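You operate a simulated robot arm through the tools that you are given. There is no shell and no other tool. Be economical: measure what you need, move in short steps, check, and stop when the job is done.

Carry out the task below with a simulated robot arm. There is one attempt and no reset: what you move stays moved.

TASK
Pack the white box of rice, the clear bottle (marked "AMBER"), the green wiping pad and the purple tin of plums from the white table into the small tray, so that all four stand upright on its floor, none on top of another, and the small tray stays where it is. Leave all else as you found it, and nothing knocked over.
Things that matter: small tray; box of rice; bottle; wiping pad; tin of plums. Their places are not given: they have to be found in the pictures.

It is judged by the outcome, as a careful person would: the job done as asked, and still so three seconds after it is handed in. It fails if anything else is knocked over, pushed out of place, dropped, spilled or broken.

THE ROBOT
A 7-joint arm with a two-finger parallel gripper, fixed in place. Base frame: the origin is at the foot of the arm, x ahead of it, y to its left, z up; the work surface is at about z = 0.8. Lengths are in m, angles in degrees, forces in N, time in s.
With the tool pointing down near the work surface it reaches from about 0.24 to 0.68 m from the base axis. Its first joint turns from -66.0 to 66.0 degrees. Payload 2.4 kg.
Tool frame: the origin (TCP) lies between the finger pads and is the grasp point; the fingertips stand 0.03 m ahead of it; z points along the fingers, y is the line along which they close. The gripper opens to 0.094 m. The fingers are 0.028 m wide and 0.01 m thick; the gripper's body (0.05 by 0.096 m) begins 0.055 m behind the TCP.
Orientation is told as [roll, pitch, yaw] about the base's x, y, z axes, in that order, counted from this pose: with the fingers straight down and closing along the base's y, the tool's x points along the base's -x, its y along +y and its z along -z.

THE INTERFACE
- The arm moves only by the tool jog_arm. Its argument "deltas" is a list of rows, each an object (a shift or turn left out is 0, a gripper value left out holds the last) with "rot": the turn, a rotation vector about the tool's x, y, z in degrees, a list of three; "offset": the shift along the tool's x, y, z in m, a list of three; "fingers": the gripper command, from -1 (shut) to 1 (fully open), values between in proportion. In form: [{"rot": [ax, ay, az], "offset": [dx, dy, dz], "fingers": fingers}, ...]. A call has 1 to 10 rows; each row shifts and turns the commanded pose from where the row before left it, along the tool's axes as they then stand. A row lasts 0.2 s, in which the tool goes at most 0.05 m and 8.6 degrees; a call with a longer step from one row to the next is refused whole, and so is a gripper value outside its range. A pose out of reach is approached as far as the arm can. The call stops where the force on the tool passes 40 N (or 10 N more than at its start, if that is more) or the arm is blocked; 0.2 s more then pass. The fingers move at their own pace (about 0.153 m/s each) and stop on an object; they squeeze with about 44 N. The grip force told is the motor's: it shows also when the fingers shut on nothing. Time passes only in rows, and 0.2 s behind the last, so rows that do not move let the fingers close. It gives the time, the measured TCP pose, the force on the tool (base axes), the opening and the grip force at its end, in the units of the frame above (readings bear some noise), and new pictures: "views" is both (left out), scene, wrist or none.
- Cameras (640 x 400 px; columns grow to the right, rows downward): "scene" is fixed at [0.0415, 0.4835, 1.4317]; the picture's right is [-0.69, -0.73, 0.00], its down [-0.49, 0.46, -0.75] and it looks along [0.54, -0.51, -0.67] (base axes); focal length 348 px, centre (320, 200). "wrist" rides on the gripper at [-0.037, 0, -0.058] in the tool frame; the picture's right is [0.00, -1.00, 0.00], its down [0.97, 0.00, -0.24] and it looks along [0.24, 0.00, 0.97] (tool axes); focal length 218 px, centre (320, 200).
- locate(camera, pixels): there is no depth. For up to 12 entries [column, row, z] of the newest picture of that camera ("zoom" is the newest enlarged one), the place [x, y] in the base frame at which the ray of that pixel passes the height z, good to about 0.003 m. No time passes.
- enlarge(camera, box): a new picture of the part [left, top, right, bottom] of that camera's present view, enlarged. No time passes.
- sign_off(): hands the job in; it is judged then, once.

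Work in short steps. Measure before you move; look again where a grasp or a placing could have gone wrong, and mend it. You have 60 turns and 120 pictures in all, those below and enlarged ones among them. Open the gripper and draw the arm clear of the work before you hand the job in, unless the task says otherwise; then end with one line.

The tools are called after ">>>" as a command line: name --argument value ..., lists and objects as JSON in quotes. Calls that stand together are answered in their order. jog_arm: Moves the arm, as the interface text tells. Its arguments: {"type":"object","properties":{"deltas":{"type":"array","items":{"type":"object","properties":{"rot":{"type":"array","items":{"type":"number"}},"offset":{"type":"array","items":{"type":"number"}},"fingers":{"type":"number"}}}},"views":{"type":"string","enum":["both","scene","wrist","none"]}},"required":["deltas"]} The other tools are called the same way: locate (camera, pixels) gives the place at which the rays of pixels pass given heights; enlarge (camera, box) takes an enlarged picture of a part of a camera's view; sign_off () hands the job in.

At the start:

```text
time: 0.0
tcp_pos: [0.3119, 0.1896, 1.1541]
ee_rot: [0.0, -0.1, 0.0]
contact_force: [0.1, -0.4, 0.7]
finger_gap: 0.094
grip_force: 0.1
```

scene: 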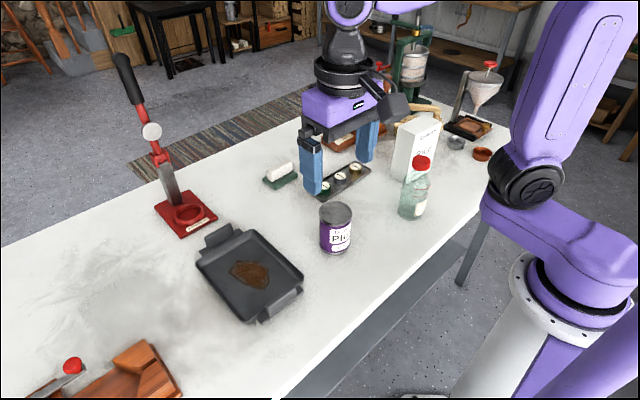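
wrist: 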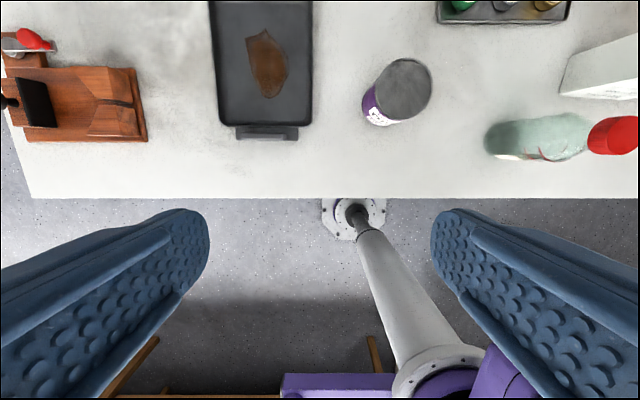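

I'll enlarge the scene around the tray and the objects to measure them.

>>> enlarge --camera "scene" --box '[180, 180, 380, 330]'

>>> enlarge --camera "scene" --box '[320, 70, 520, 230]'

>>> locate --camera "scene" --pixels '[[197, 262, 0.83], [240, 228, 0.83], [303, 275, 0.83], [252, 322, 0.83], [335, 252, 0.8], [335, 211, 0.9], [411, 217, 0.8], [407, 183, 0.8], [282, 181, 0.8], [280, 186, 0.8]]'

>>> locate --camera "wrist" --pixels '[[218, 125, 0.8], [312, 125, 0.8], [312, 2, 0.8], [210, 2, 0.8], [380, 108, 0.8], [404, 88, 0.9], [500, 150, 0.8], [268, 60, 0.8]]'

```text
2.67 times, centred on (280, 255) of scene
```

zoom: 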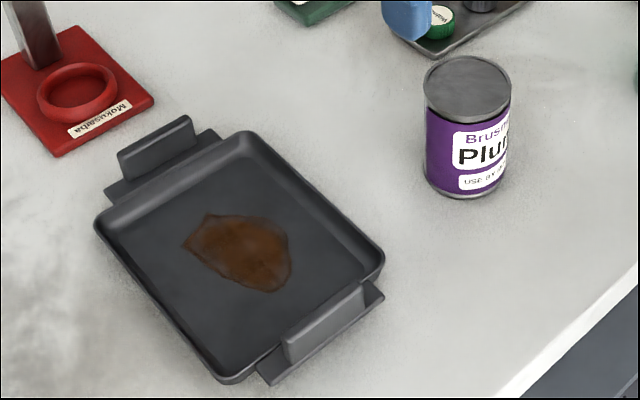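

```text
2.50 times, centred on (420, 150) of scene
```

zoom: 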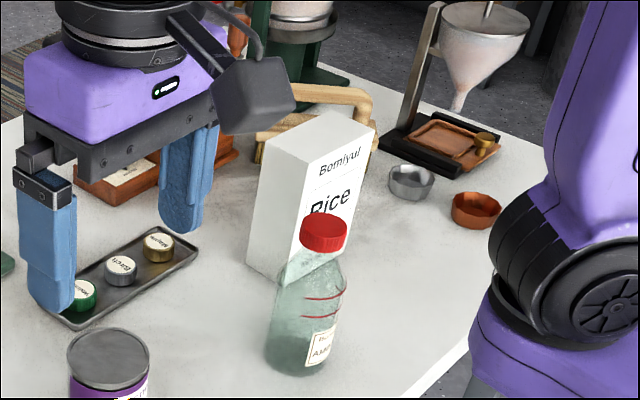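

```text
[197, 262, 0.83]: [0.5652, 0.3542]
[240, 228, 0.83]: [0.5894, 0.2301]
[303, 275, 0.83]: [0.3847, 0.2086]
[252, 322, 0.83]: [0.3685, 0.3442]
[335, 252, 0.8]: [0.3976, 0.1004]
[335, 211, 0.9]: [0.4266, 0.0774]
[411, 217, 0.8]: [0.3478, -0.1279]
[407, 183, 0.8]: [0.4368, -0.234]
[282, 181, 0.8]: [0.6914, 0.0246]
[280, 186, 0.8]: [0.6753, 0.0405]
```

```text
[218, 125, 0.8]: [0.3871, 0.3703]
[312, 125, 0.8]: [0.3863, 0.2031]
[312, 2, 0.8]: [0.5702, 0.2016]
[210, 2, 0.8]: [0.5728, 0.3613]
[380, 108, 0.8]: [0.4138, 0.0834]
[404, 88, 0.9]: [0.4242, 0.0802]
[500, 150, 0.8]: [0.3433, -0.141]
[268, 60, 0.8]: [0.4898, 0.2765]
```

The tray spans about x 0.38–0.58, y 0.21–0.355, and the tin is near (0.42, 0.08). I move the wrist forward and to the right for a top view of the other things.

>>> jog_arm --deltas '[{"offset": [-0.03, -0.035, 0]}, {"offset": [-0.03, -0.035, 0]}, {"offset": [-0.03, -0.035, 0]}, {"offset": [-0.02, -0.035, 0]}, {"offset": [0, -0.035, 0]}, {"offset": [0, -0.035, 0]}]' --views "both"

```text
time: 1.4
tcp_pos: [0.4208, -0.0201, 1.1537]
ee_rot: [0.0, 0.0, -0.1]
contact_force: [1.3, -1.0, 0.5]
finger_gap: 0.0939
grip_force: 0.1
```

scene: 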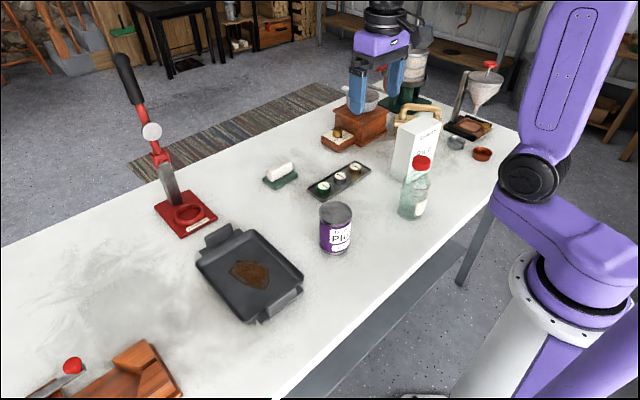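
wrist: 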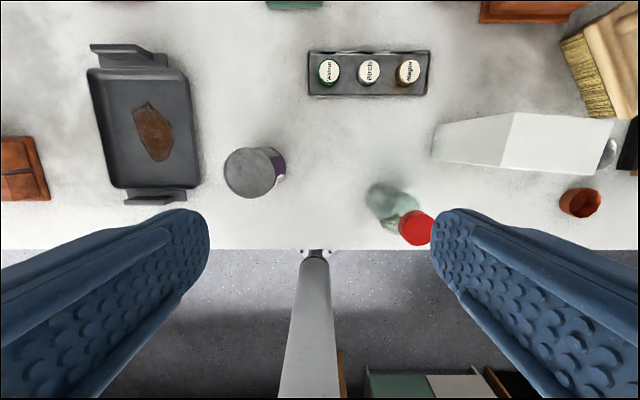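

>>> enlarge --camera "wrist" --box '[360, 80, 640, 255]'

>>> enlarge --camera "wrist" --box '[60, 30, 300, 210]'

>>> enlarge --camera "scene" --box '[240, 110, 440, 240]'

>>> locate --camera "wrist" --pixels '[[434, 122, 0.8], [431, 159, 0.8], [514, 112, 1.0], [500, 168, 1.0], [614, 120, 1.0], [606, 175, 1.0], [388, 200, 0.8], [416, 227, 0.96], [270, 5, 0.8], [322, 5, 0.8]]'

>>> locate --camera "scene" --pixels '[[391, 175, 0.8], [408, 183, 0.8], [443, 124, 1.0], [420, 160, 0.97], [410, 216, 0.8], [262, 178, 0.8], [277, 189, 0.8], [299, 179, 0.8], [284, 170, 0.8], [268, 172, 0.82], [290, 165, 0.84]]'

```text
2.29 times, centred on (500, 168) of wrist
```

zoom: 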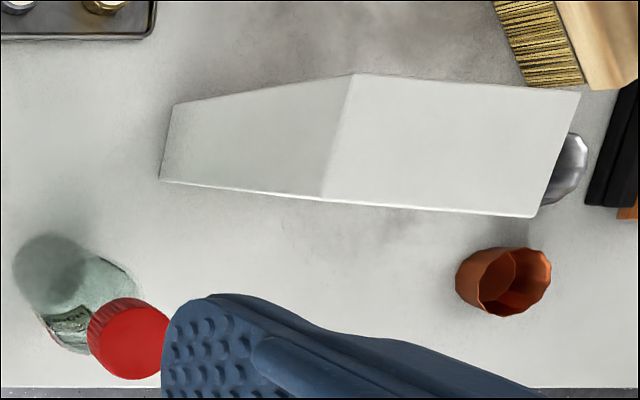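

```text
2.22 times, centred on (180, 120) of wrist
```

zoom: 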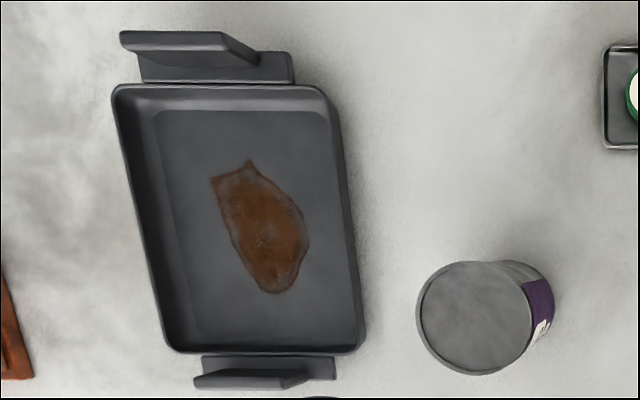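

```text
3.08 times, centred on (340, 175) of scene
```

zoom: 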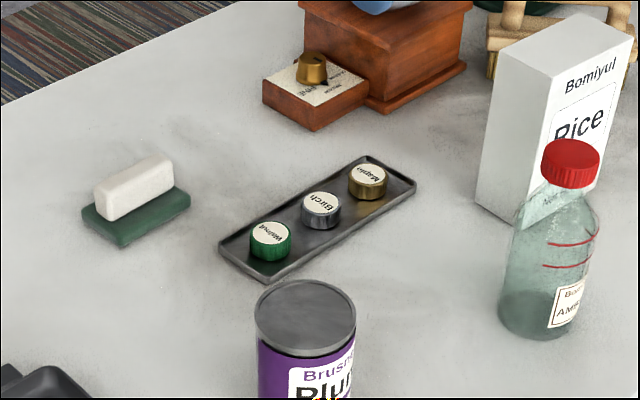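

```text
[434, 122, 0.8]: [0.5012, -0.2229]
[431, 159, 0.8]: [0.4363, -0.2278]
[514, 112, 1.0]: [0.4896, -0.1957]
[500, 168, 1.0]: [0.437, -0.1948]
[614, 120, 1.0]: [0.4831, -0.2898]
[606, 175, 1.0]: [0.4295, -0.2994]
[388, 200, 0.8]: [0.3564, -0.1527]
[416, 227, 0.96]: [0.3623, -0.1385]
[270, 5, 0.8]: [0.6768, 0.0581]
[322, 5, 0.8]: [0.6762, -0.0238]
```

```text
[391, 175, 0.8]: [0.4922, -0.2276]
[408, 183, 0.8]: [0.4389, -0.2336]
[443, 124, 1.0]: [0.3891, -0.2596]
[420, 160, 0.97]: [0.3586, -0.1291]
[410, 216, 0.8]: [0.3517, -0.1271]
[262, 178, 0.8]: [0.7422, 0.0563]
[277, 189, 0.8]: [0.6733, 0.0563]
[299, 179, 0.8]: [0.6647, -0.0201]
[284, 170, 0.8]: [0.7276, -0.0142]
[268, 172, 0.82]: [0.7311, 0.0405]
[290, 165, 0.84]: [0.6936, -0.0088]
```

I need accurate sizes, so I go closer over the pad first for a near view.

>>> jog_arm --deltas '[{"offset": [-0.035, 0.01, 0.03]}, {"offset": [-0.035, 0.01, 0.03]}, {"offset": [-0.035, 0.01, 0.03]}, {"offset": [-0.035, 0.01, 0.02]}, {"offset": [-0.035, 0, 0.01]}, {"offset": [-0.035, 0, 0.0]}]' --views "wrist"

```text
time: 2.8
tcp_pos: [0.6329, 0.0187, 1.0332]
ee_rot: [0.0, -0.1, 0.0]
contact_force: [-0.2, -0.6, 1.2]
finger_gap: 0.0939
grip_force: 0.1
```

wrist: 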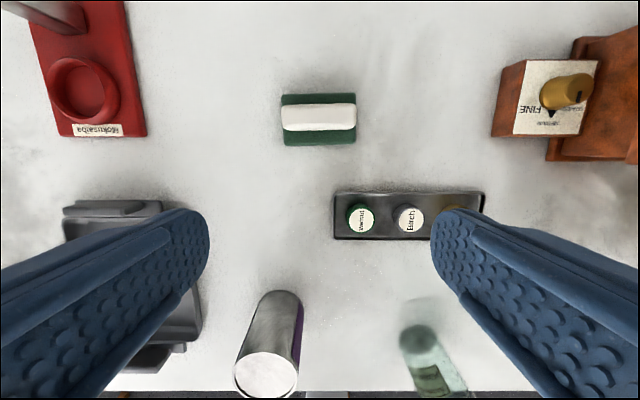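

>>> enlarge --camera "wrist" --box '[260, 75, 380, 165]'

>>> locate --camera "wrist" --pixels '[[281, 94, 0.815], [284, 146, 0.8], [356, 143, 0.8], [355, 95, 0.815], [281, 104, 0.845], [355, 104, 0.845], [281, 131, 0.845], [356, 128, 0.845]]'

>>> enlarge --camera "scene" --box '[250, 150, 310, 195]'

```text
4.44 times, centred on (320, 120) of wrist
```

zoom: 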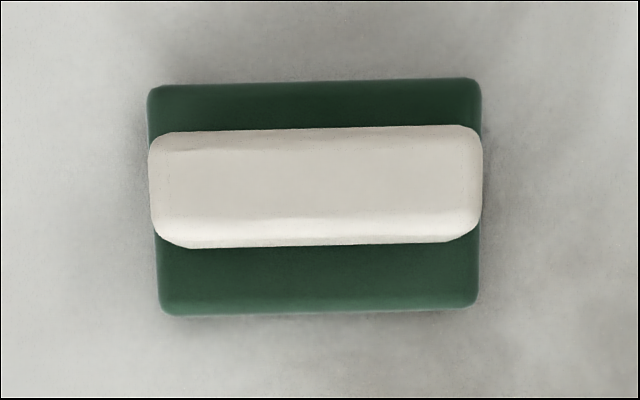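

```text
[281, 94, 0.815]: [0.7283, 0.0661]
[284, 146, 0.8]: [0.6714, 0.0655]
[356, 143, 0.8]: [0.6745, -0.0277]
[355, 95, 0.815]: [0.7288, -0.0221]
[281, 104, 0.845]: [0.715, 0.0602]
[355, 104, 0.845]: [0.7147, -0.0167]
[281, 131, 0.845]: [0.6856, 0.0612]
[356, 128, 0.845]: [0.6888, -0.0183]
```

```text
8.89 times, centred on (280, 172) of scene
```

zoom: 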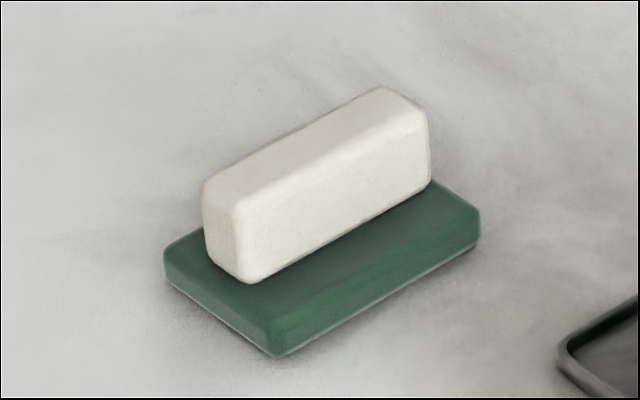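

The pad is a green base (about 0.055 × 0.085) with a white grip, centre (0.701, 0.021), top about 0.845. Next I look straight down on the tray.

>>> jog_arm --deltas '[{"offset": [0.035, 0.03, -0.02]}, {"offset": [0.035, 0.03, -0.02]}, {"offset": [0.035, 0.03, -0.02]}, {"offset": [0.035, 0.03, -0.01]}, {"offset": [0.03, 0.035, 0]}, {"offset": [0.03, 0.035, 0.0]}, {"offset": [0.0, 0.035, 0.0]}, {"offset": [0.0, 0.035, 0.0]}]' --views "wrist"

>>> enlarge --camera "wrist" --box '[220, 20, 440, 200]'

```text
refused: row 1 steps farther than a row can; nothing moved
```

```text
2.22 times, centred on (330, 110) of wrist
```

zoom: 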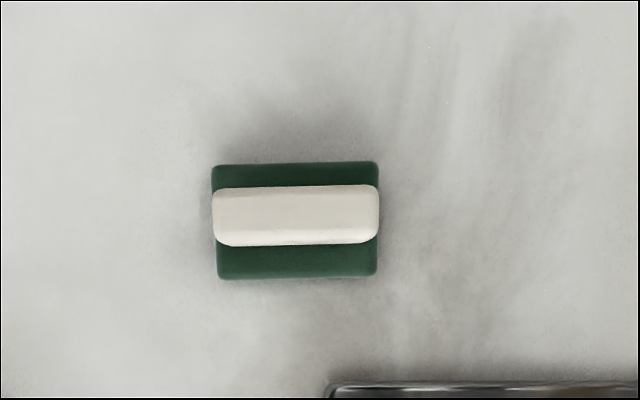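

The first row went slightly over the step limit, so I resend it with smaller steps.

>>> jog_arm --deltas '[{"offset": [0.03, 0.03, -0.015]}, {"offset": [0.03, 0.03, -0.015]}, {"offset": [0.03, 0.03, -0.015]}, {"offset": [0.03, 0.03, -0.015]}, {"offset": [0.03, 0.035, -0.01]}, {"offset": [0.03, 0.035, 0]}, {"offset": [0.03, 0.035, 0.0]}, {"offset": [0.0, 0.035, 0.0]}]' --views "wrist"

>>> enlarge --camera "wrist" --box '[220, 20, 440, 200]'

```text
time: 4.6
tcp_pos: [0.422, 0.2798, 1.1027]
ee_rot: [0.0, 0.0, 0.0]
contact_force: [-0.4, 0.5, 0.8]
finger_gap: 0.0941
grip_force: 0.1
```

wrist: 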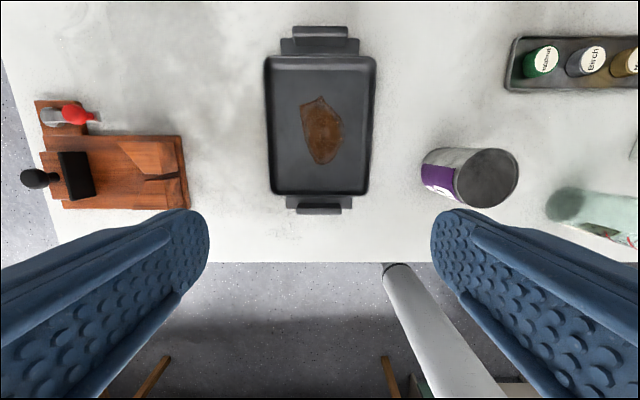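

```text
2.22 times, centred on (330, 110) of wrist
```

zoom: 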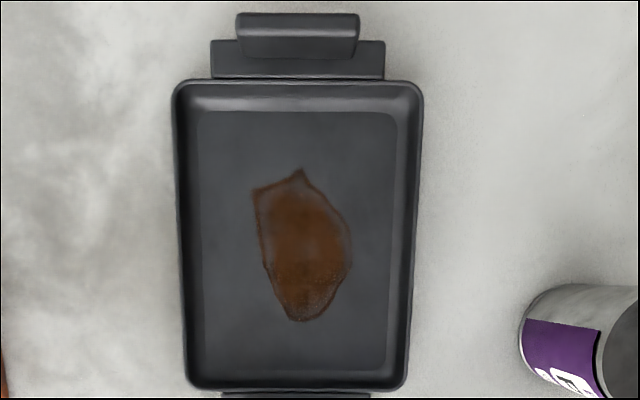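

>>> locate --camera "zoom" --pixels '[[199, 112, 0.806], [397, 112, 0.806], [386, 370, 0.806], [203, 370, 0.806], [183, 100, 0.806], [413, 100, 0.806], [400, 384, 0.806], [192, 384, 0.806], [173, 85, 0.83], [422, 85, 0.83], [406, 390, 0.83], [188, 390, 0.83]]'

>>> locate --camera "wrist" --pixels '[[420, 180, 0.8], [452, 160, 0.9], [520, 178, 0.9], [487, 149, 0.9], [487, 206, 0.9], [438, 149, 0.8]]'

>>> enlarge --camera "scene" --box '[300, 190, 370, 260]'

```text
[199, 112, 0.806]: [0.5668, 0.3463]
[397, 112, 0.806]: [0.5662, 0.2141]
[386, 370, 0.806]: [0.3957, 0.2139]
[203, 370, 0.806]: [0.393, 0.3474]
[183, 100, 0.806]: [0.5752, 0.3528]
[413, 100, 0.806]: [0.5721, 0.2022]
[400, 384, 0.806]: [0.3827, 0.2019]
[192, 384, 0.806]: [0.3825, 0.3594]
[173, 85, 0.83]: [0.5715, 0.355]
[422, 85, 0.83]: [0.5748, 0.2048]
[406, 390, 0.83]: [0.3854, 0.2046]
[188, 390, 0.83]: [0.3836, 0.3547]
```

```text
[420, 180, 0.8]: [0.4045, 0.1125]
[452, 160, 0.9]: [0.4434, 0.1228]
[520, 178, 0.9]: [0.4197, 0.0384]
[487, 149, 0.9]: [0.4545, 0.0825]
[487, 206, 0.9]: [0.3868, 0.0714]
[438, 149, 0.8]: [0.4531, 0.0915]
```

```text
5.71 times, centred on (335, 225) of scene
```

zoom: 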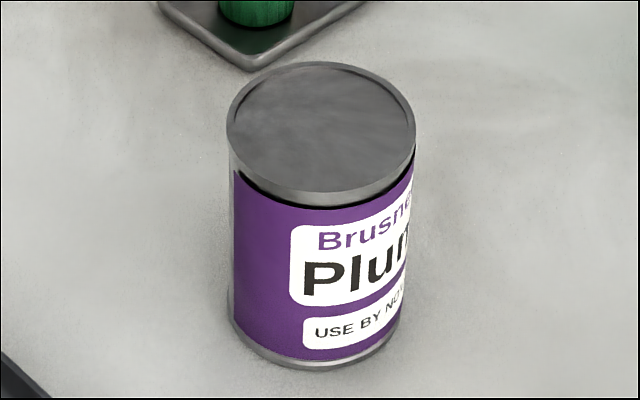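

The tray floor is about x 0.395–0.566, y 0.214–0.347, so packing is tight and I need true footprints. I move above the box and bottle to measure them.

>>> jog_arm --deltas '[{"offset": [0.0, -0.049, -0.008]}, {"offset": [0.0, -0.049, -0.008]}, {"offset": [0.0, -0.049, -0.008]}, {"offset": [0.0, -0.049, -0.008]}, {"offset": [0.0, -0.049, -0.008]}, {"offset": [0.0, -0.049, -0.008]}, {"offset": [0.0, -0.049, 0]}, {"offset": [0.0, -0.049, 0]}, {"offset": [0.0, -0.049, 0]}, {"offset": [0.0, -0.049, 0]}]' --views "wrist"

>>> enlarge --camera "wrist" --box '[210, 50, 450, 220]'

```text
time: 6.8
tcp_pos: [0.4221, -0.2113, 1.1528]
ee_rot: [0.0, 0.0, 0.1]
contact_force: [-0.7, 0.9, -0.2]
finger_gap: 0.0939
grip_force: 0.1
```

wrist: 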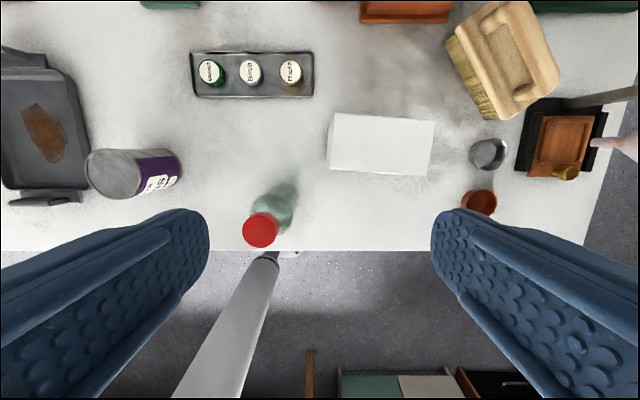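

```text
2.35 times, centred on (330, 135) of wrist
```

zoom: 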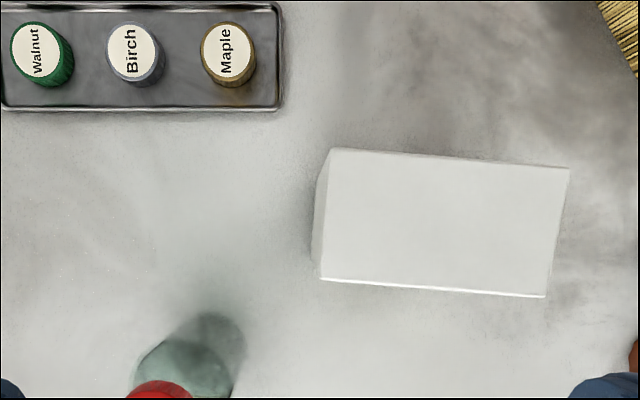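

>>> locate --camera "scene" --pixels '[[397, 124, 0.94], [397, 124, 0.96], [397, 124, 0.98], [390, 175, 0.8], [443, 124, 0.96], [418, 137, 0.96]]'

>>> locate --camera "zoom" --pixels '[[334, 149, 0.94], [334, 149, 0.96], [334, 149, 0.98], [569, 168, 0.96], [545, 297, 0.96], [320, 279, 0.96], [312, 262, 0.8], [139, 360, 0.8], [245, 350, 0.8], [212, 313, 0.8], [236, 392, 0.8]]'

>>> enlarge --camera "wrist" --box '[230, 165, 320, 255]'

>>> enlarge --camera "scene" --box '[380, 140, 450, 230]'

```text
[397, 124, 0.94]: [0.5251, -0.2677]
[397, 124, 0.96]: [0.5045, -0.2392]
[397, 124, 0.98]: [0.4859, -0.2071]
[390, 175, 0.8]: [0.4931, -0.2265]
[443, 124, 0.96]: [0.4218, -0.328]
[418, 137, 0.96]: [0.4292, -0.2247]
```

```text
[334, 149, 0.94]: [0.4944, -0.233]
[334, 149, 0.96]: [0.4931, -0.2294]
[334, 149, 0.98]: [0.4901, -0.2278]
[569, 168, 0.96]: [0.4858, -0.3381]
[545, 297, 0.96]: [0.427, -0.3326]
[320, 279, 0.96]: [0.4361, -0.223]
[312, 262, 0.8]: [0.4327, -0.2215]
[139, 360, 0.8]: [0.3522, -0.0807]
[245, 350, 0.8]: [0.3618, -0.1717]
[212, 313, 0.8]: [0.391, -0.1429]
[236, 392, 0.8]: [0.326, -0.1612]
```

```text
4.44 times, centred on (275, 210) of wrist
```

zoom: 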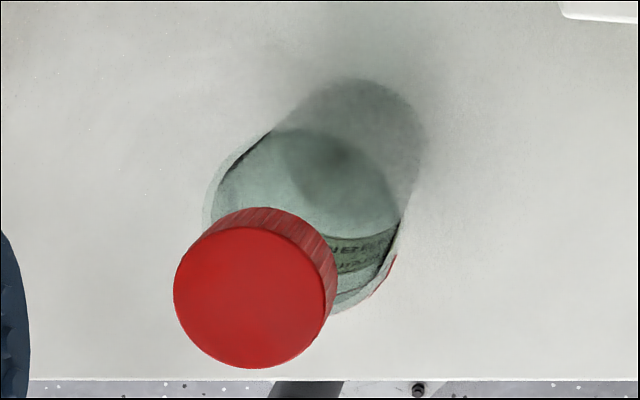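

```text
4.44 times, centred on (415, 185) of scene
```

zoom: 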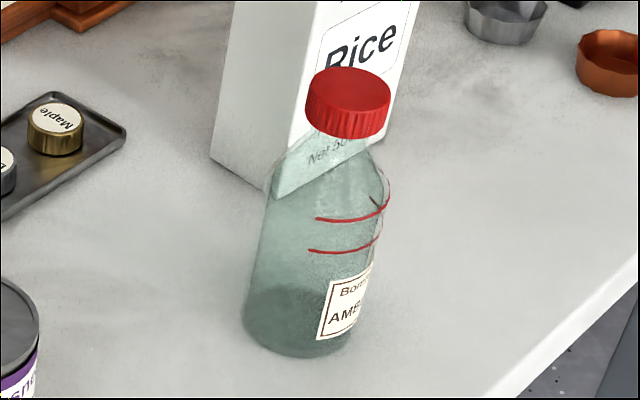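

Footprints by my estimate: box 0.058×0.108 (centre (0.460,-0.281)), bottle Ø~0.066, tin Ø~0.072, pad ~0.055×0.08. Fit is very tight, so I take a low close view of the tray to measure its inner floor exactly.

>>> jog_arm --deltas '[{"offset": [0.0, 0.049, 0]}, {"offset": [0.0, 0.049, 0]}, {"offset": [0.0, 0.049, 0]}, {"offset": [0.0, 0.049, 0]}, {"offset": [0.0, 0.049, 0]}, {"offset": [0.0, 0.049, 0]}, {"offset": [0.0, 0.049, 0]}, {"offset": [0.0, 0.049, 0]}, {"offset": [0.0, 0.049, 0]}, {"offset": [0.0, 0.049, 0]}]' --views "none"

>>> jog_arm --deltas '[{"offset": [0.0, 0, 0.045]}, {"offset": [0.0, 0, 0.045]}, {"offset": [0.0, 0, 0.045]}, {"offset": [0.0, 0, 0.035]}, {"offset": [0.0, 0, 0]}]' --views "wrist"

>>> enlarge --camera "wrist" --box '[200, 0, 440, 210]'

```text
time: 9.0
tcp_pos: [0.4228, 0.2808, 1.1514]
ee_rot: [0.1, 0.0, -0.1]
contact_force: [-0.6, 0.2, -0.6]
finger_gap: 0.0941
grip_force: 0.1
```

```text
time: 10.2
tcp_pos: [0.422, 0.2808, 0.9828]
ee_rot: [0.0, 0.0, 0.0]
contact_force: [0.0, 0.1, -0.5]
finger_gap: 0.094
grip_force: 0.0
```

wrist: 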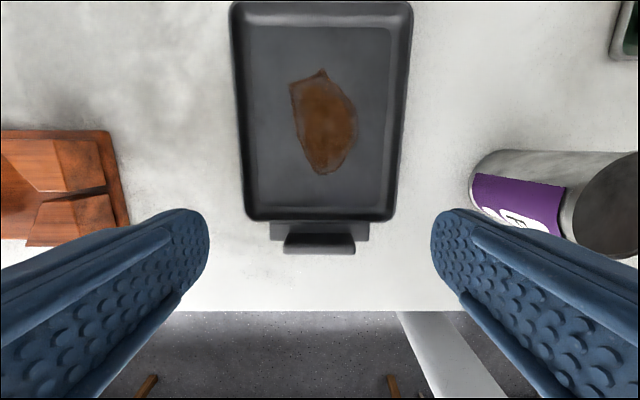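

```text
1.90 times, centred on (320, 105) of wrist
```

zoom: 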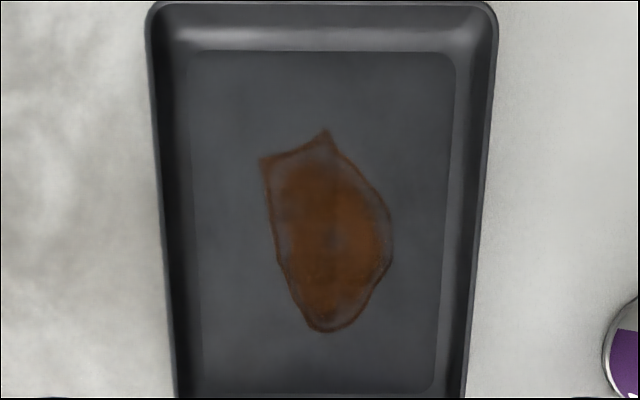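

>>> enlarge --camera "wrist" --box '[225, 130, 415, 260]'

>>> locate --camera "wrist" --pixels '[[232, 4, 0.825], [412, 4, 0.825], [393, 219, 0.825], [248, 219, 0.825], [249, 29, 0.805], [391, 29, 0.805], [386, 205, 0.805], [257, 205, 0.805]]'

```text
3.08 times, centred on (320, 195) of wrist
```

zoom: 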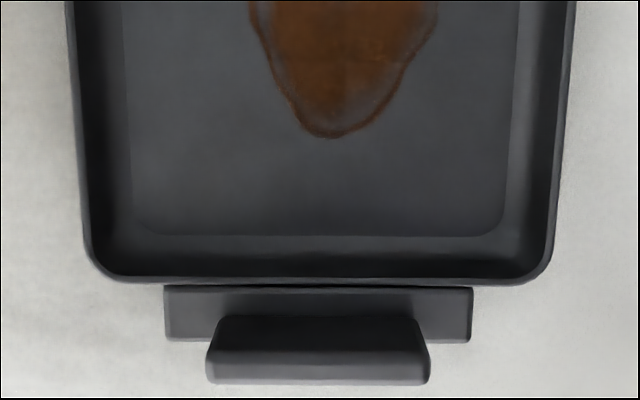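

```text
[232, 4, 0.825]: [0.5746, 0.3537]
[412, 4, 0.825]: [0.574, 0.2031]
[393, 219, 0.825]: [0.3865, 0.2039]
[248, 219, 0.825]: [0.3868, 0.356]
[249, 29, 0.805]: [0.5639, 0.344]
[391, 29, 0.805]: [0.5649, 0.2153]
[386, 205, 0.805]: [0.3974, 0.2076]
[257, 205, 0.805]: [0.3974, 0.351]
```

The flat floor is about 0.172×0.135. The only layout that seems to fit: box along x at low y, tin in the far-left corner, bottle beside it, pad along y at the near-right. The grip widths will give exact sizes, so I start with the tin at about (0.424, 0.078), moving above it.

>>> jog_arm --deltas '[{"offset": [0.0, -0.045, 0]}, {"offset": [0.0, -0.045, 0]}, {"offset": [0.0, -0.045, 0]}, {"offset": [0.0, -0.045, 0]}, {"offset": [-0.002, -0.023, 0]}, {"offset": [0, 0, 0.02]}]' --views "both"

```text
time: 11.6
tcp_pos: [0.424, 0.0753, 0.9626]
ee_rot: [-0.1, 0.0, 0.1]
contact_force: [-0.4, -0.5, -0.1]
finger_gap: 0.0938
grip_force: 0.1
```

scene: 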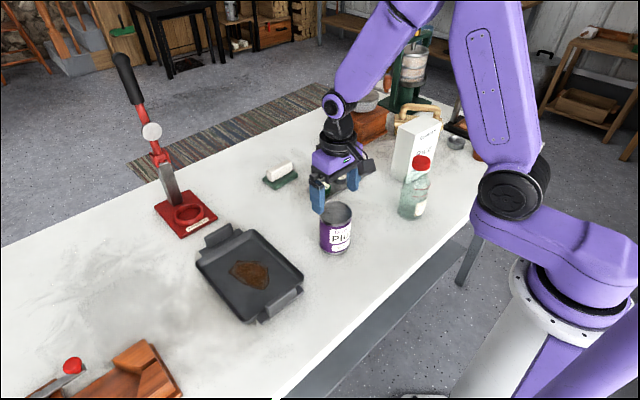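
wrist: 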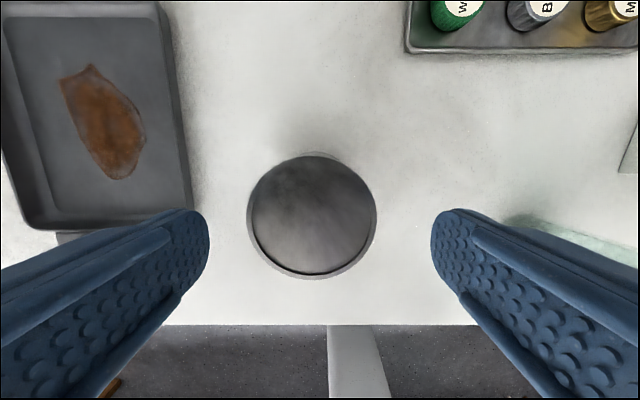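

The tin is centred at (312, 216), about y 0.079, x 0.422. I shift 3 mm, lower to z≈0.868 and close.

>>> jog_arm --deltas '[{"offset": [0.001, 0.0035, 0.03]}, {"offset": [0, 0, 0.03]}, {"offset": [0, 0, 0.0345]}, {"fingers": -1}, {"fingers": -1}, {"fingers": -1}]' --views "wrist"

```text
time: 13.0
tcp_pos: [0.4226, 0.0791, 0.8681]
ee_rot: [0.0, 0.0, 0.0]
contact_force: [-2.0, 2.1, 2.8]
finger_gap: 0.0734
grip_force: 43.6
```

wrist: 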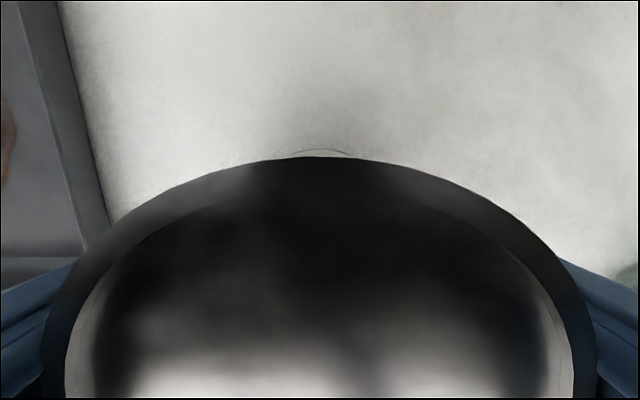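

The tin is 0.0734 wide and held. I lift it and carry it over the far-left corner of the tray, target (0.528, 0.309).

>>> jog_arm --deltas '[{"offset": [0, 0, -0.04]}, {"offset": [0, 0, -0.03]}, {"offset": [-0.02, 0.045, 0]}, {"offset": [-0.02, 0.045, 0]}, {"offset": [-0.02, 0.045, 0]}, {"offset": [-0.02, 0.045, 0]}, {"offset": [-0.0254, 0.04, 0]}, {"offset": [0, 0.0099, 0]}, {"offset": [0, 0, 0]}]' --views "both"

```text
time: 15.0
tcp_pos: [0.5296, 0.3108, 0.9372]
ee_rot: [0.1, 0.0, 0.0]
contact_force: [-0.6, -0.4, -0.9]
finger_gap: 0.0
grip_force: 33.1
```

scene: 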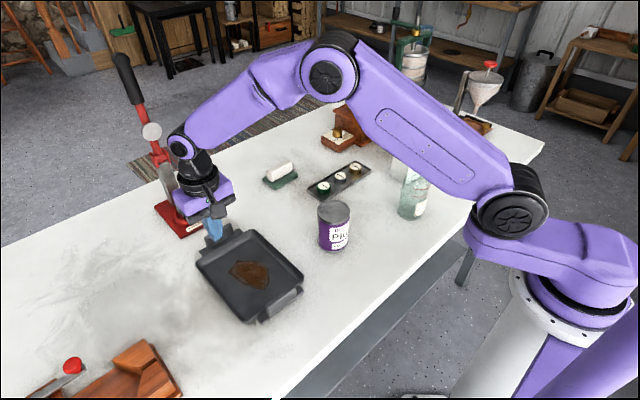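
wrist: 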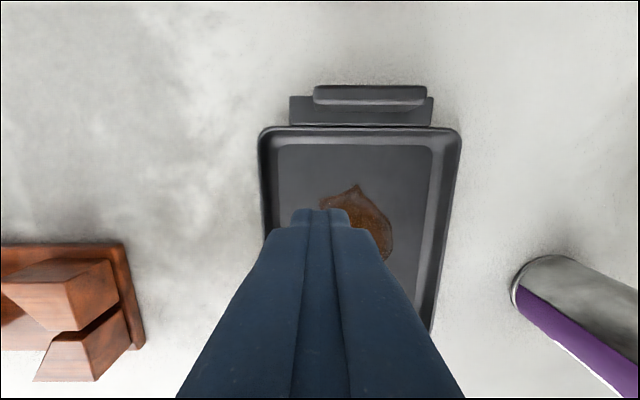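

The tin slipped out on the lift: the gap reads 0 and the tin is still on the table at about (335, 225). I probably only pinched its top rim or lifted too fast. I go back above it with open fingers to see whether it moved.

>>> jog_arm --deltas '[{"offset": [0, 0, -0.03], "fingers": 1}, {"offset": [0.02, -0.045, 0]}, {"offset": [0.02, -0.045, 0]}, {"offset": [0.02, -0.045, 0]}, {"offset": [0.02, -0.045, 0]}, {"offset": [0.0254, -0.04, 0]}, {"offset": [0.0, -0.0115, 0]}, {"offset": [0, 0, 0]}]' --views "both"

>>> enlarge --camera "scene" --box '[290, 180, 380, 260]'

```text
time: 16.8
tcp_pos: [0.4219, 0.0773, 0.9668]
ee_rot: [0.0, 0.1, 0.1]
contact_force: [-0.4, -0.4, 0.3]
finger_gap: 0.0938
grip_force: 0.1
```

scene: 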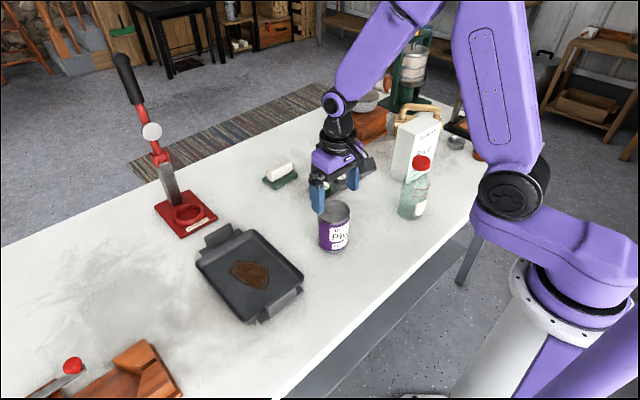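
wrist: 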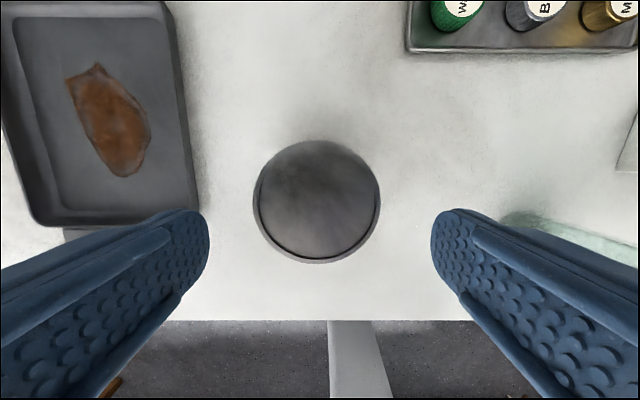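

```text
5.00 times, centred on (335, 220) of scene
```

zoom: 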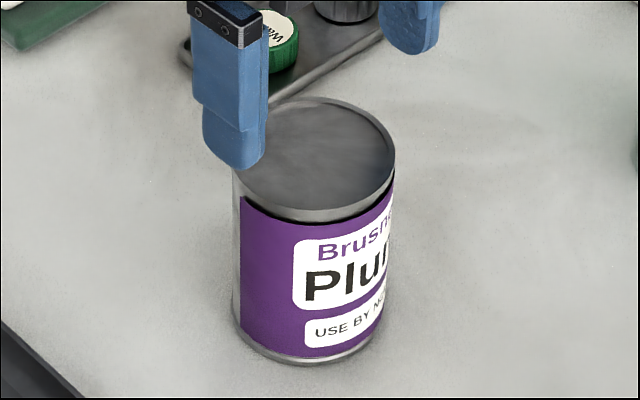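

The tin stands upright, now centred near (0.428, 0.0795). This time I grip lower on the body, raise it just 1.5 cm slowly, and check.

>>> jog_arm --deltas '[{"offset": [-0.006, 0.0022, 0.035]}, {"offset": [0, 0, 0.04]}, {"offset": [0, 0, 0.041]}, {"fingers": -1}, {"fingers": -1}, {"fingers": -1}]' --views "none"

>>> jog_arm --deltas '[{"offset": [0, 0, -0.003]}, {"offset": [0, 0, -0.006]}, {"offset": [0, 0, -0.006]}, {"offset": [0, 0, 0]}]' --views "both"

```text
time: 18.2
tcp_pos: [0.4292, 0.0793, 0.8505]
ee_rot: [0.0, 0.2, 0.0]
contact_force: [-6.1, -1.8, 11.3]
finger_gap: 0.074
grip_force: 43.9
```

```text
time: 19.2
tcp_pos: [0.4299, 0.0798, 0.8653]
ee_rot: [0.1, 0.0, 0.0]
contact_force: [0.5, -0.2, -5.8]
finger_gap: 0.0737
grip_force: 43.9
```

scene: 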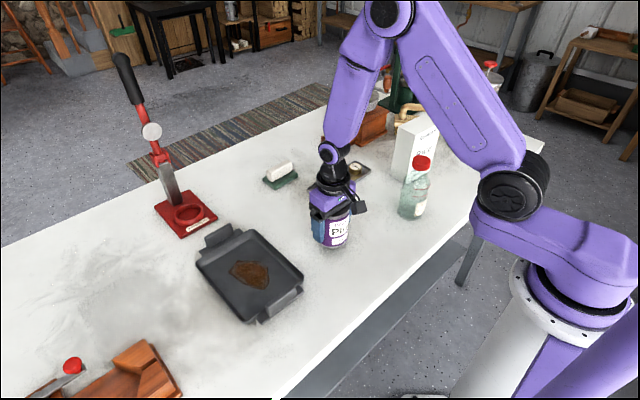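
wrist: 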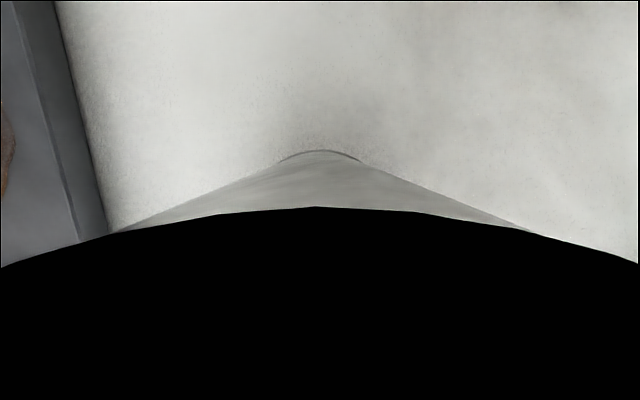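

The tin is held now (about 6 N). To know how high my fingertips must be over the tray rim, I check the rim's height from edge pixels.

>>> enlarge --camera "scene" --box '[190, 220, 310, 325]'

>>> locate --camera "scene" --pixels '[[219.9, 294.2, 0.81], [219.9, 294.2, 0.82], [219.9, 294.2, 0.83], [219.9, 294.2, 0.84]]'

```text
3.81 times, centred on (250, 272) of scene
```

zoom: 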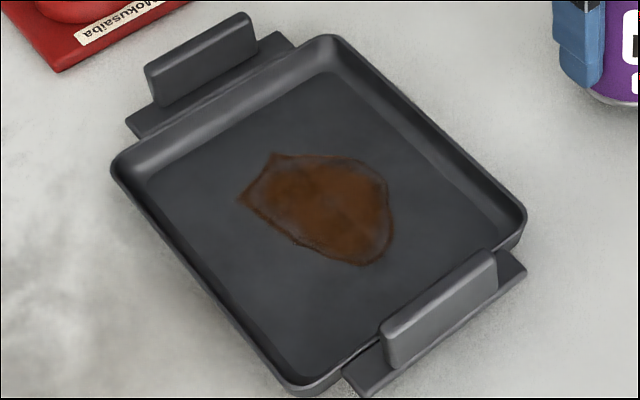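

```text
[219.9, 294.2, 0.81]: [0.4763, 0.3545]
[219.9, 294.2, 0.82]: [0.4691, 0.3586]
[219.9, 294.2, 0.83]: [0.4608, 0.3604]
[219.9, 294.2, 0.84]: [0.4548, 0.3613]
```

The rim is low, at about z 0.82. I set the tin down, regrip 5 mm higher for clearance over the rim, and lift gently again.

>>> jog_arm --deltas '[{"offset": [0, 0, 0.0145]}, {"fingers": 1}, {"offset": [0, 0, -0.005], "fingers": 1}, {"fingers": -1}, {"fingers": -1}, {"fingers": -1}, {"offset": [0, 0, -0.003]}, {"offset": [0, 0, -0.006]}, {"offset": [0, 0, -0.01]}, {"offset": [0, 0, -0.01]}]' --views "none"

>>> jog_arm --deltas '[{"offset": [0, 0, -0.015]}, {"offset": [0, 0, -0.015]}, {"offset": [0, 0, -0.01]}, {"offset": [0, 0, 0]}]' --views "scene"

```text
time: 21.4
tcp_pos: [0.429, 0.0804, 0.8853]
ee_rot: [0.0, 0.1, 0.1]
contact_force: [0.4, 0.4, -5.1]
finger_gap: 0.0736
grip_force: 44.2
```

```text
time: 22.4
tcp_pos: [0.429, 0.0795, 0.9253]
ee_rot: [-0.1, -0.1, 0.0]
contact_force: [0.1, -0.3, -4.3]
finger_gap: 0.0733
grip_force: 44.2
```

scene: 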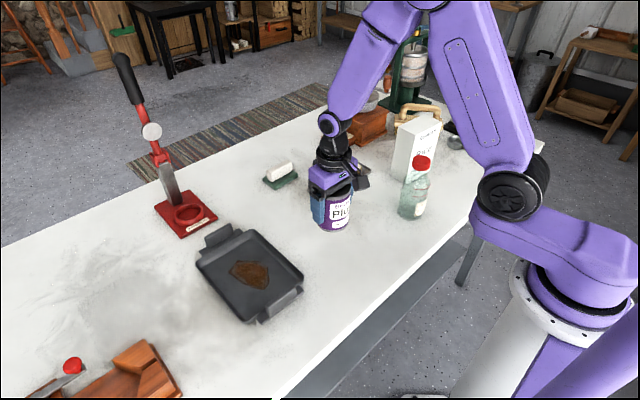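

The tin is held at z 0.925. I carry it to (0.528, 0.309) at moderate speed.

>>> jog_arm --deltas '[{"offset": [-0.01, 0.015, 0]}, {"offset": [-0.015, 0.03, 0]}, {"offset": [-0.015, 0.035, 0]}, {"offset": [-0.015, 0.035, 0]}, {"offset": [-0.015, 0.035, 0]}, {"offset": [-0.015, 0.035, 0]}, {"offset": [-0.01, 0.03, 0]}, {"offset": [-0.004, 0.0145, 0]}, {"offset": [0, 0, 0]}]' --views "both"

```text
time: 24.4
tcp_pos: [0.5274, 0.309, 0.9257]
ee_rot: [-0.1, 0.0, 0.0]
contact_force: [-1.2, 0.5, -4.5]
finger_gap: 0.0738
grip_force: 43.9
```

scene: 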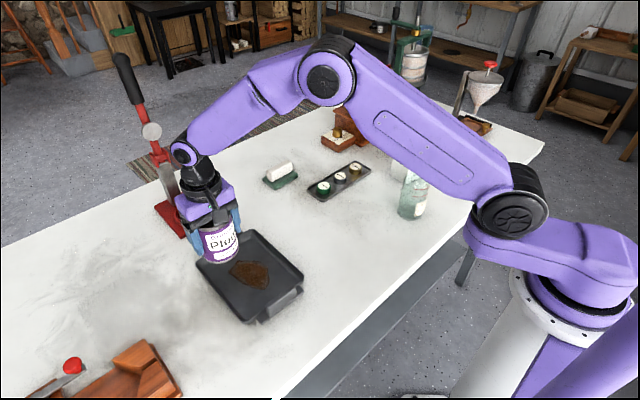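
wrist: 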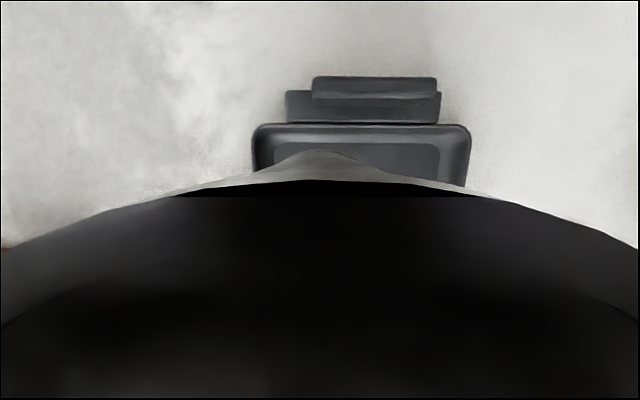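

It's over the target. I lower to just above the floor and check the force.

>>> jog_arm --deltas '[{"offset": [0, 0, 0.03]}, {"offset": [0, 0, 0.02]}, {"offset": [0, 0, 0.008]}, {"offset": [0, 0, 0.003]}, {"offset": [0, 0, 0]}]' --views "none"

>>> jog_arm --deltas '[{"offset": [0, 0, 0.002]}, {"offset": [0, 0, 0]}]' --views "both"

```text
time: 25.6
tcp_pos: [0.5287, 0.3095, 0.865]
ee_rot: [0.0, 0.1, 0.0]
contact_force: [-0.1, 1.1, -4.0]
finger_gap: 0.0736
grip_force: 44.4
```

```text
time: 26.2
tcp_pos: [0.5285, 0.3095, 0.8626]
ee_rot: [0.0, 0.0, 0.0]
contact_force: [0.1, -1.2, -4.6]
finger_gap: 0.0736
grip_force: 43.9
```

scene: 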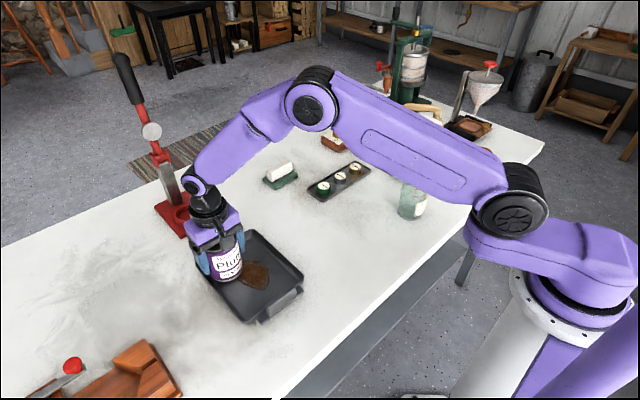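
wrist: 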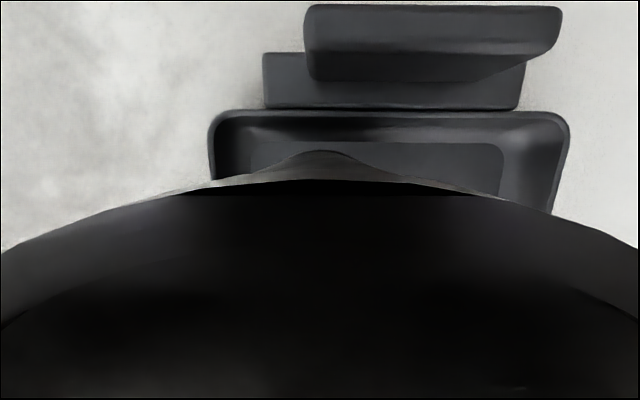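

>>> locate --camera "wrist" --pixels '[[325, 152, 0.806], [325, 152, 0.82], [430, 143, 0.804], [430, 112, 0.82], [210, 130, 0.82], [568, 130, 0.82], [502, 170, 0.804]]'

>>> enlarge --camera "wrist" --box '[180, 90, 600, 220]'

>>> enlarge --camera "scene" --box '[180, 210, 310, 325]'

```text
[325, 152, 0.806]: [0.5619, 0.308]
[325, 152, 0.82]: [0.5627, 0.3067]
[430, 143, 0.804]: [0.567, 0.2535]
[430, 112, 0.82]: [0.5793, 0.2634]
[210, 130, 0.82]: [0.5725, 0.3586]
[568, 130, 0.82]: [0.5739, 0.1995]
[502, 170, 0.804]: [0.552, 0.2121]
```

```text
1.52 times, centred on (390, 155) of wrist
```

zoom: 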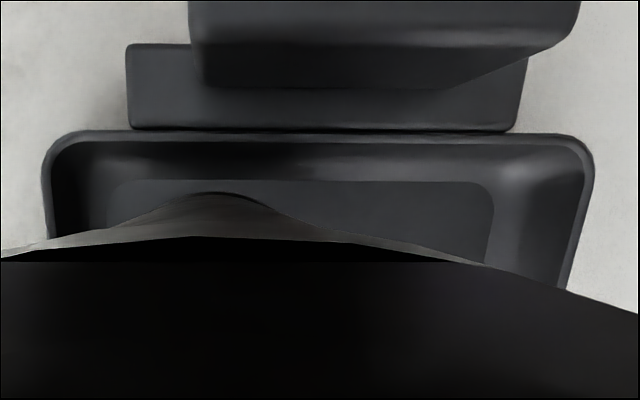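

```text
3.48 times, centred on (245, 268) of scene
```

zoom: 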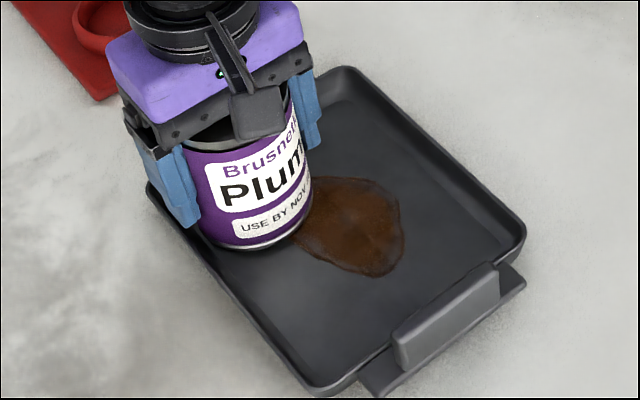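

The tin's far edge is at x≈0.562 and the floor edge at 0.567, so I shift it 3.5 mm farther, set it down and watch the force.

>>> jog_arm --deltas '[{"offset": [-0.0035, 0, 0]}, {"offset": [0, 0, 0.002]}, {"offset": [0, 0, 0]}]' --views "none"

>>> jog_arm --deltas '[{"offset": [0, 0, 0.0015]}, {"offset": [0, 0, 0]}]' --views "none"

```text
time: 27.0
tcp_pos: [0.5326, 0.3098, 0.8615]
ee_rot: [0.0, -0.1, 0.0]
contact_force: [-1.1, -0.1, -1.3]
finger_gap: 0.0736
grip_force: 44.2
```

```text
time: 27.6
tcp_pos: [0.5324, 0.3102, 0.8608]
ee_rot: [-0.1, -0.1, 0.0]
contact_force: [-5.4, -4.5, 17.6]
finger_gap: 0.0735
grip_force: 43.9
```

Contact is felt (17 N), with the floor at about z 0.805. I release and rise to look.

>>> jog_arm --deltas '[{"offset": [0, 0, -0.001], "fingers": 1}, {"fingers": 1}, {"offset": [0, 0, -0.03]}, {"offset": [0, 0, -0.045]}, {"offset": [0.035, 0, -0.035]}, {"offset": [0.045, -0.02, 0]}, {"offset": [0.04, -0.01, 0]}]' --views "both"

>>> enlarge --camera "wrist" --box '[220, 0, 420, 210]'

```text
time: 29.2
tcp_pos: [0.4122, 0.2807, 0.9699]
ee_rot: [0.1, 0.1, 0.0]
contact_force: [-0.8, -0.1, 0.5]
finger_gap: 0.094
grip_force: 0.0
```

scene: 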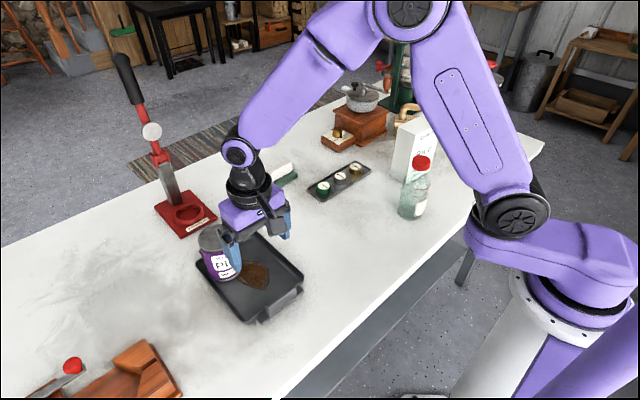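
wrist: 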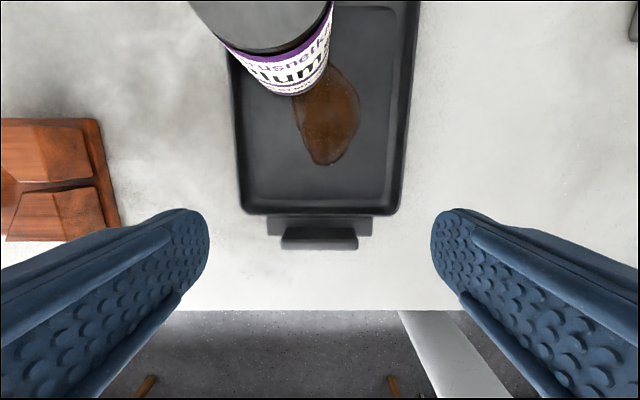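

```text
1.90 times, centred on (320, 105) of wrist
```

zoom: 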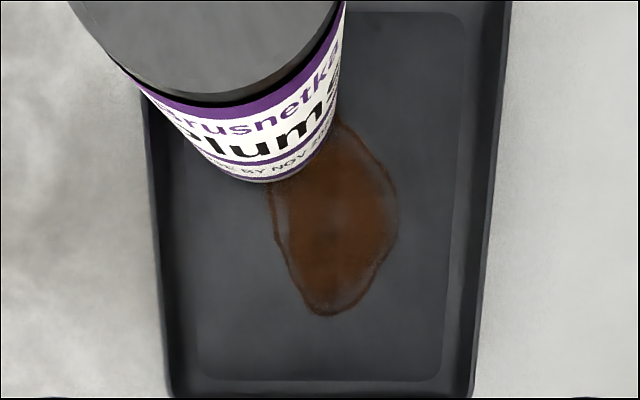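

The tin stands well in the corner. Next comes the pad at (0.701, 0.021): I move toward it, then turn the tool 90° so the fingers close on the white grip along x.

>>> jog_arm --deltas '[{"offset": [-0.03, -0.035, 0]}, {"offset": [-0.03, -0.035, 0]}, {"offset": [-0.03, -0.035, 0]}, {"offset": [-0.03, -0.035, 0]}, {"offset": [-0.03, -0.035, 0]}, {"offset": [-0.03, -0.035, 0]}, {"offset": [-0.03, -0.035, 0]}, {"offset": [-0.01, -0.015, 0]}]' --views "none"

>>> jog_arm --deltas '[{"rot": [0, 0, 8.5]}, {"rot": [0, 0, 8.5]}, {"rot": [0, 0, 8.5]}, {"rot": [0, 0, 8.5]}, {"rot": [0, 0, 8.5]}, {"rot": [0, 0, 8.5]}, {"rot": [0, 0, 8.5]}, {"rot": [0, 0, 8.5]}, {"rot": [0, 0, 8.5]}, {"rot": [0, 0, 8.5]}]' --views "none"

>>> jog_arm --deltas '[{"rot": [0, 0, 5.0]}, {"offset": [0, 0.03, 0]}, {"offset": [0, 0.03, 0]}, {"offset": [0, 0, 0]}]' --views "both"

```text
time: 31.0
tcp_pos: [0.6331, 0.0181, 0.9709]
ee_rot: [-0.1, 0.0, 0.0]
contact_force: [-1.0, -0.9, 0.3]
finger_gap: 0.0942
grip_force: 0.2
```

```text
time: 33.2
tcp_pos: [0.6319, 0.0188, 0.9699]
ee_rot: [-0.1, 0.0, -85.2]
contact_force: [-0.1, -0.8, 0.3]
finger_gap: 0.0941
grip_force: 0.0
```

```text
time: 34.2
tcp_pos: [0.6896, 0.0201, 0.9708]
ee_rot: [0.0, 0.0, -90.0]
contact_force: [0.2, 0.7, 0.8]
finger_gap: 0.0943
grip_force: 0.0
```

scene: 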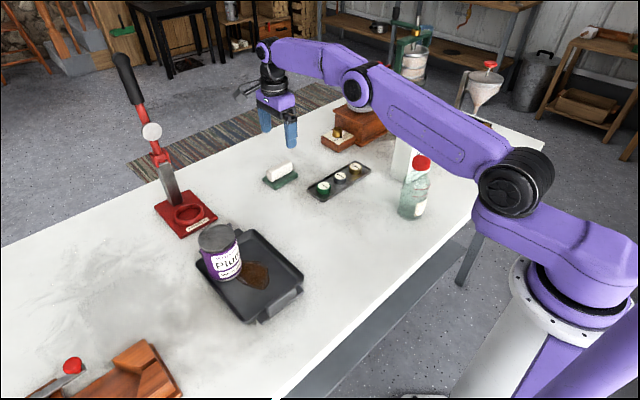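
wrist: 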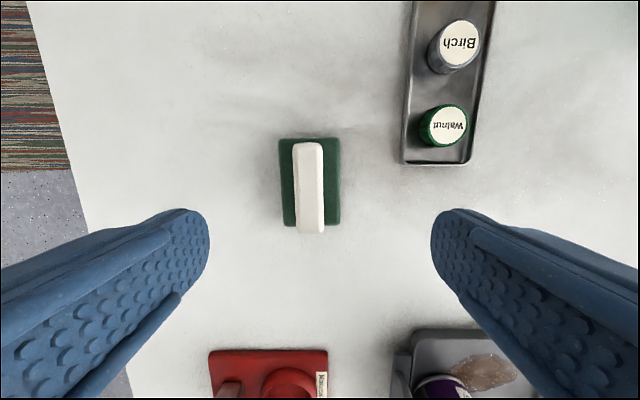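

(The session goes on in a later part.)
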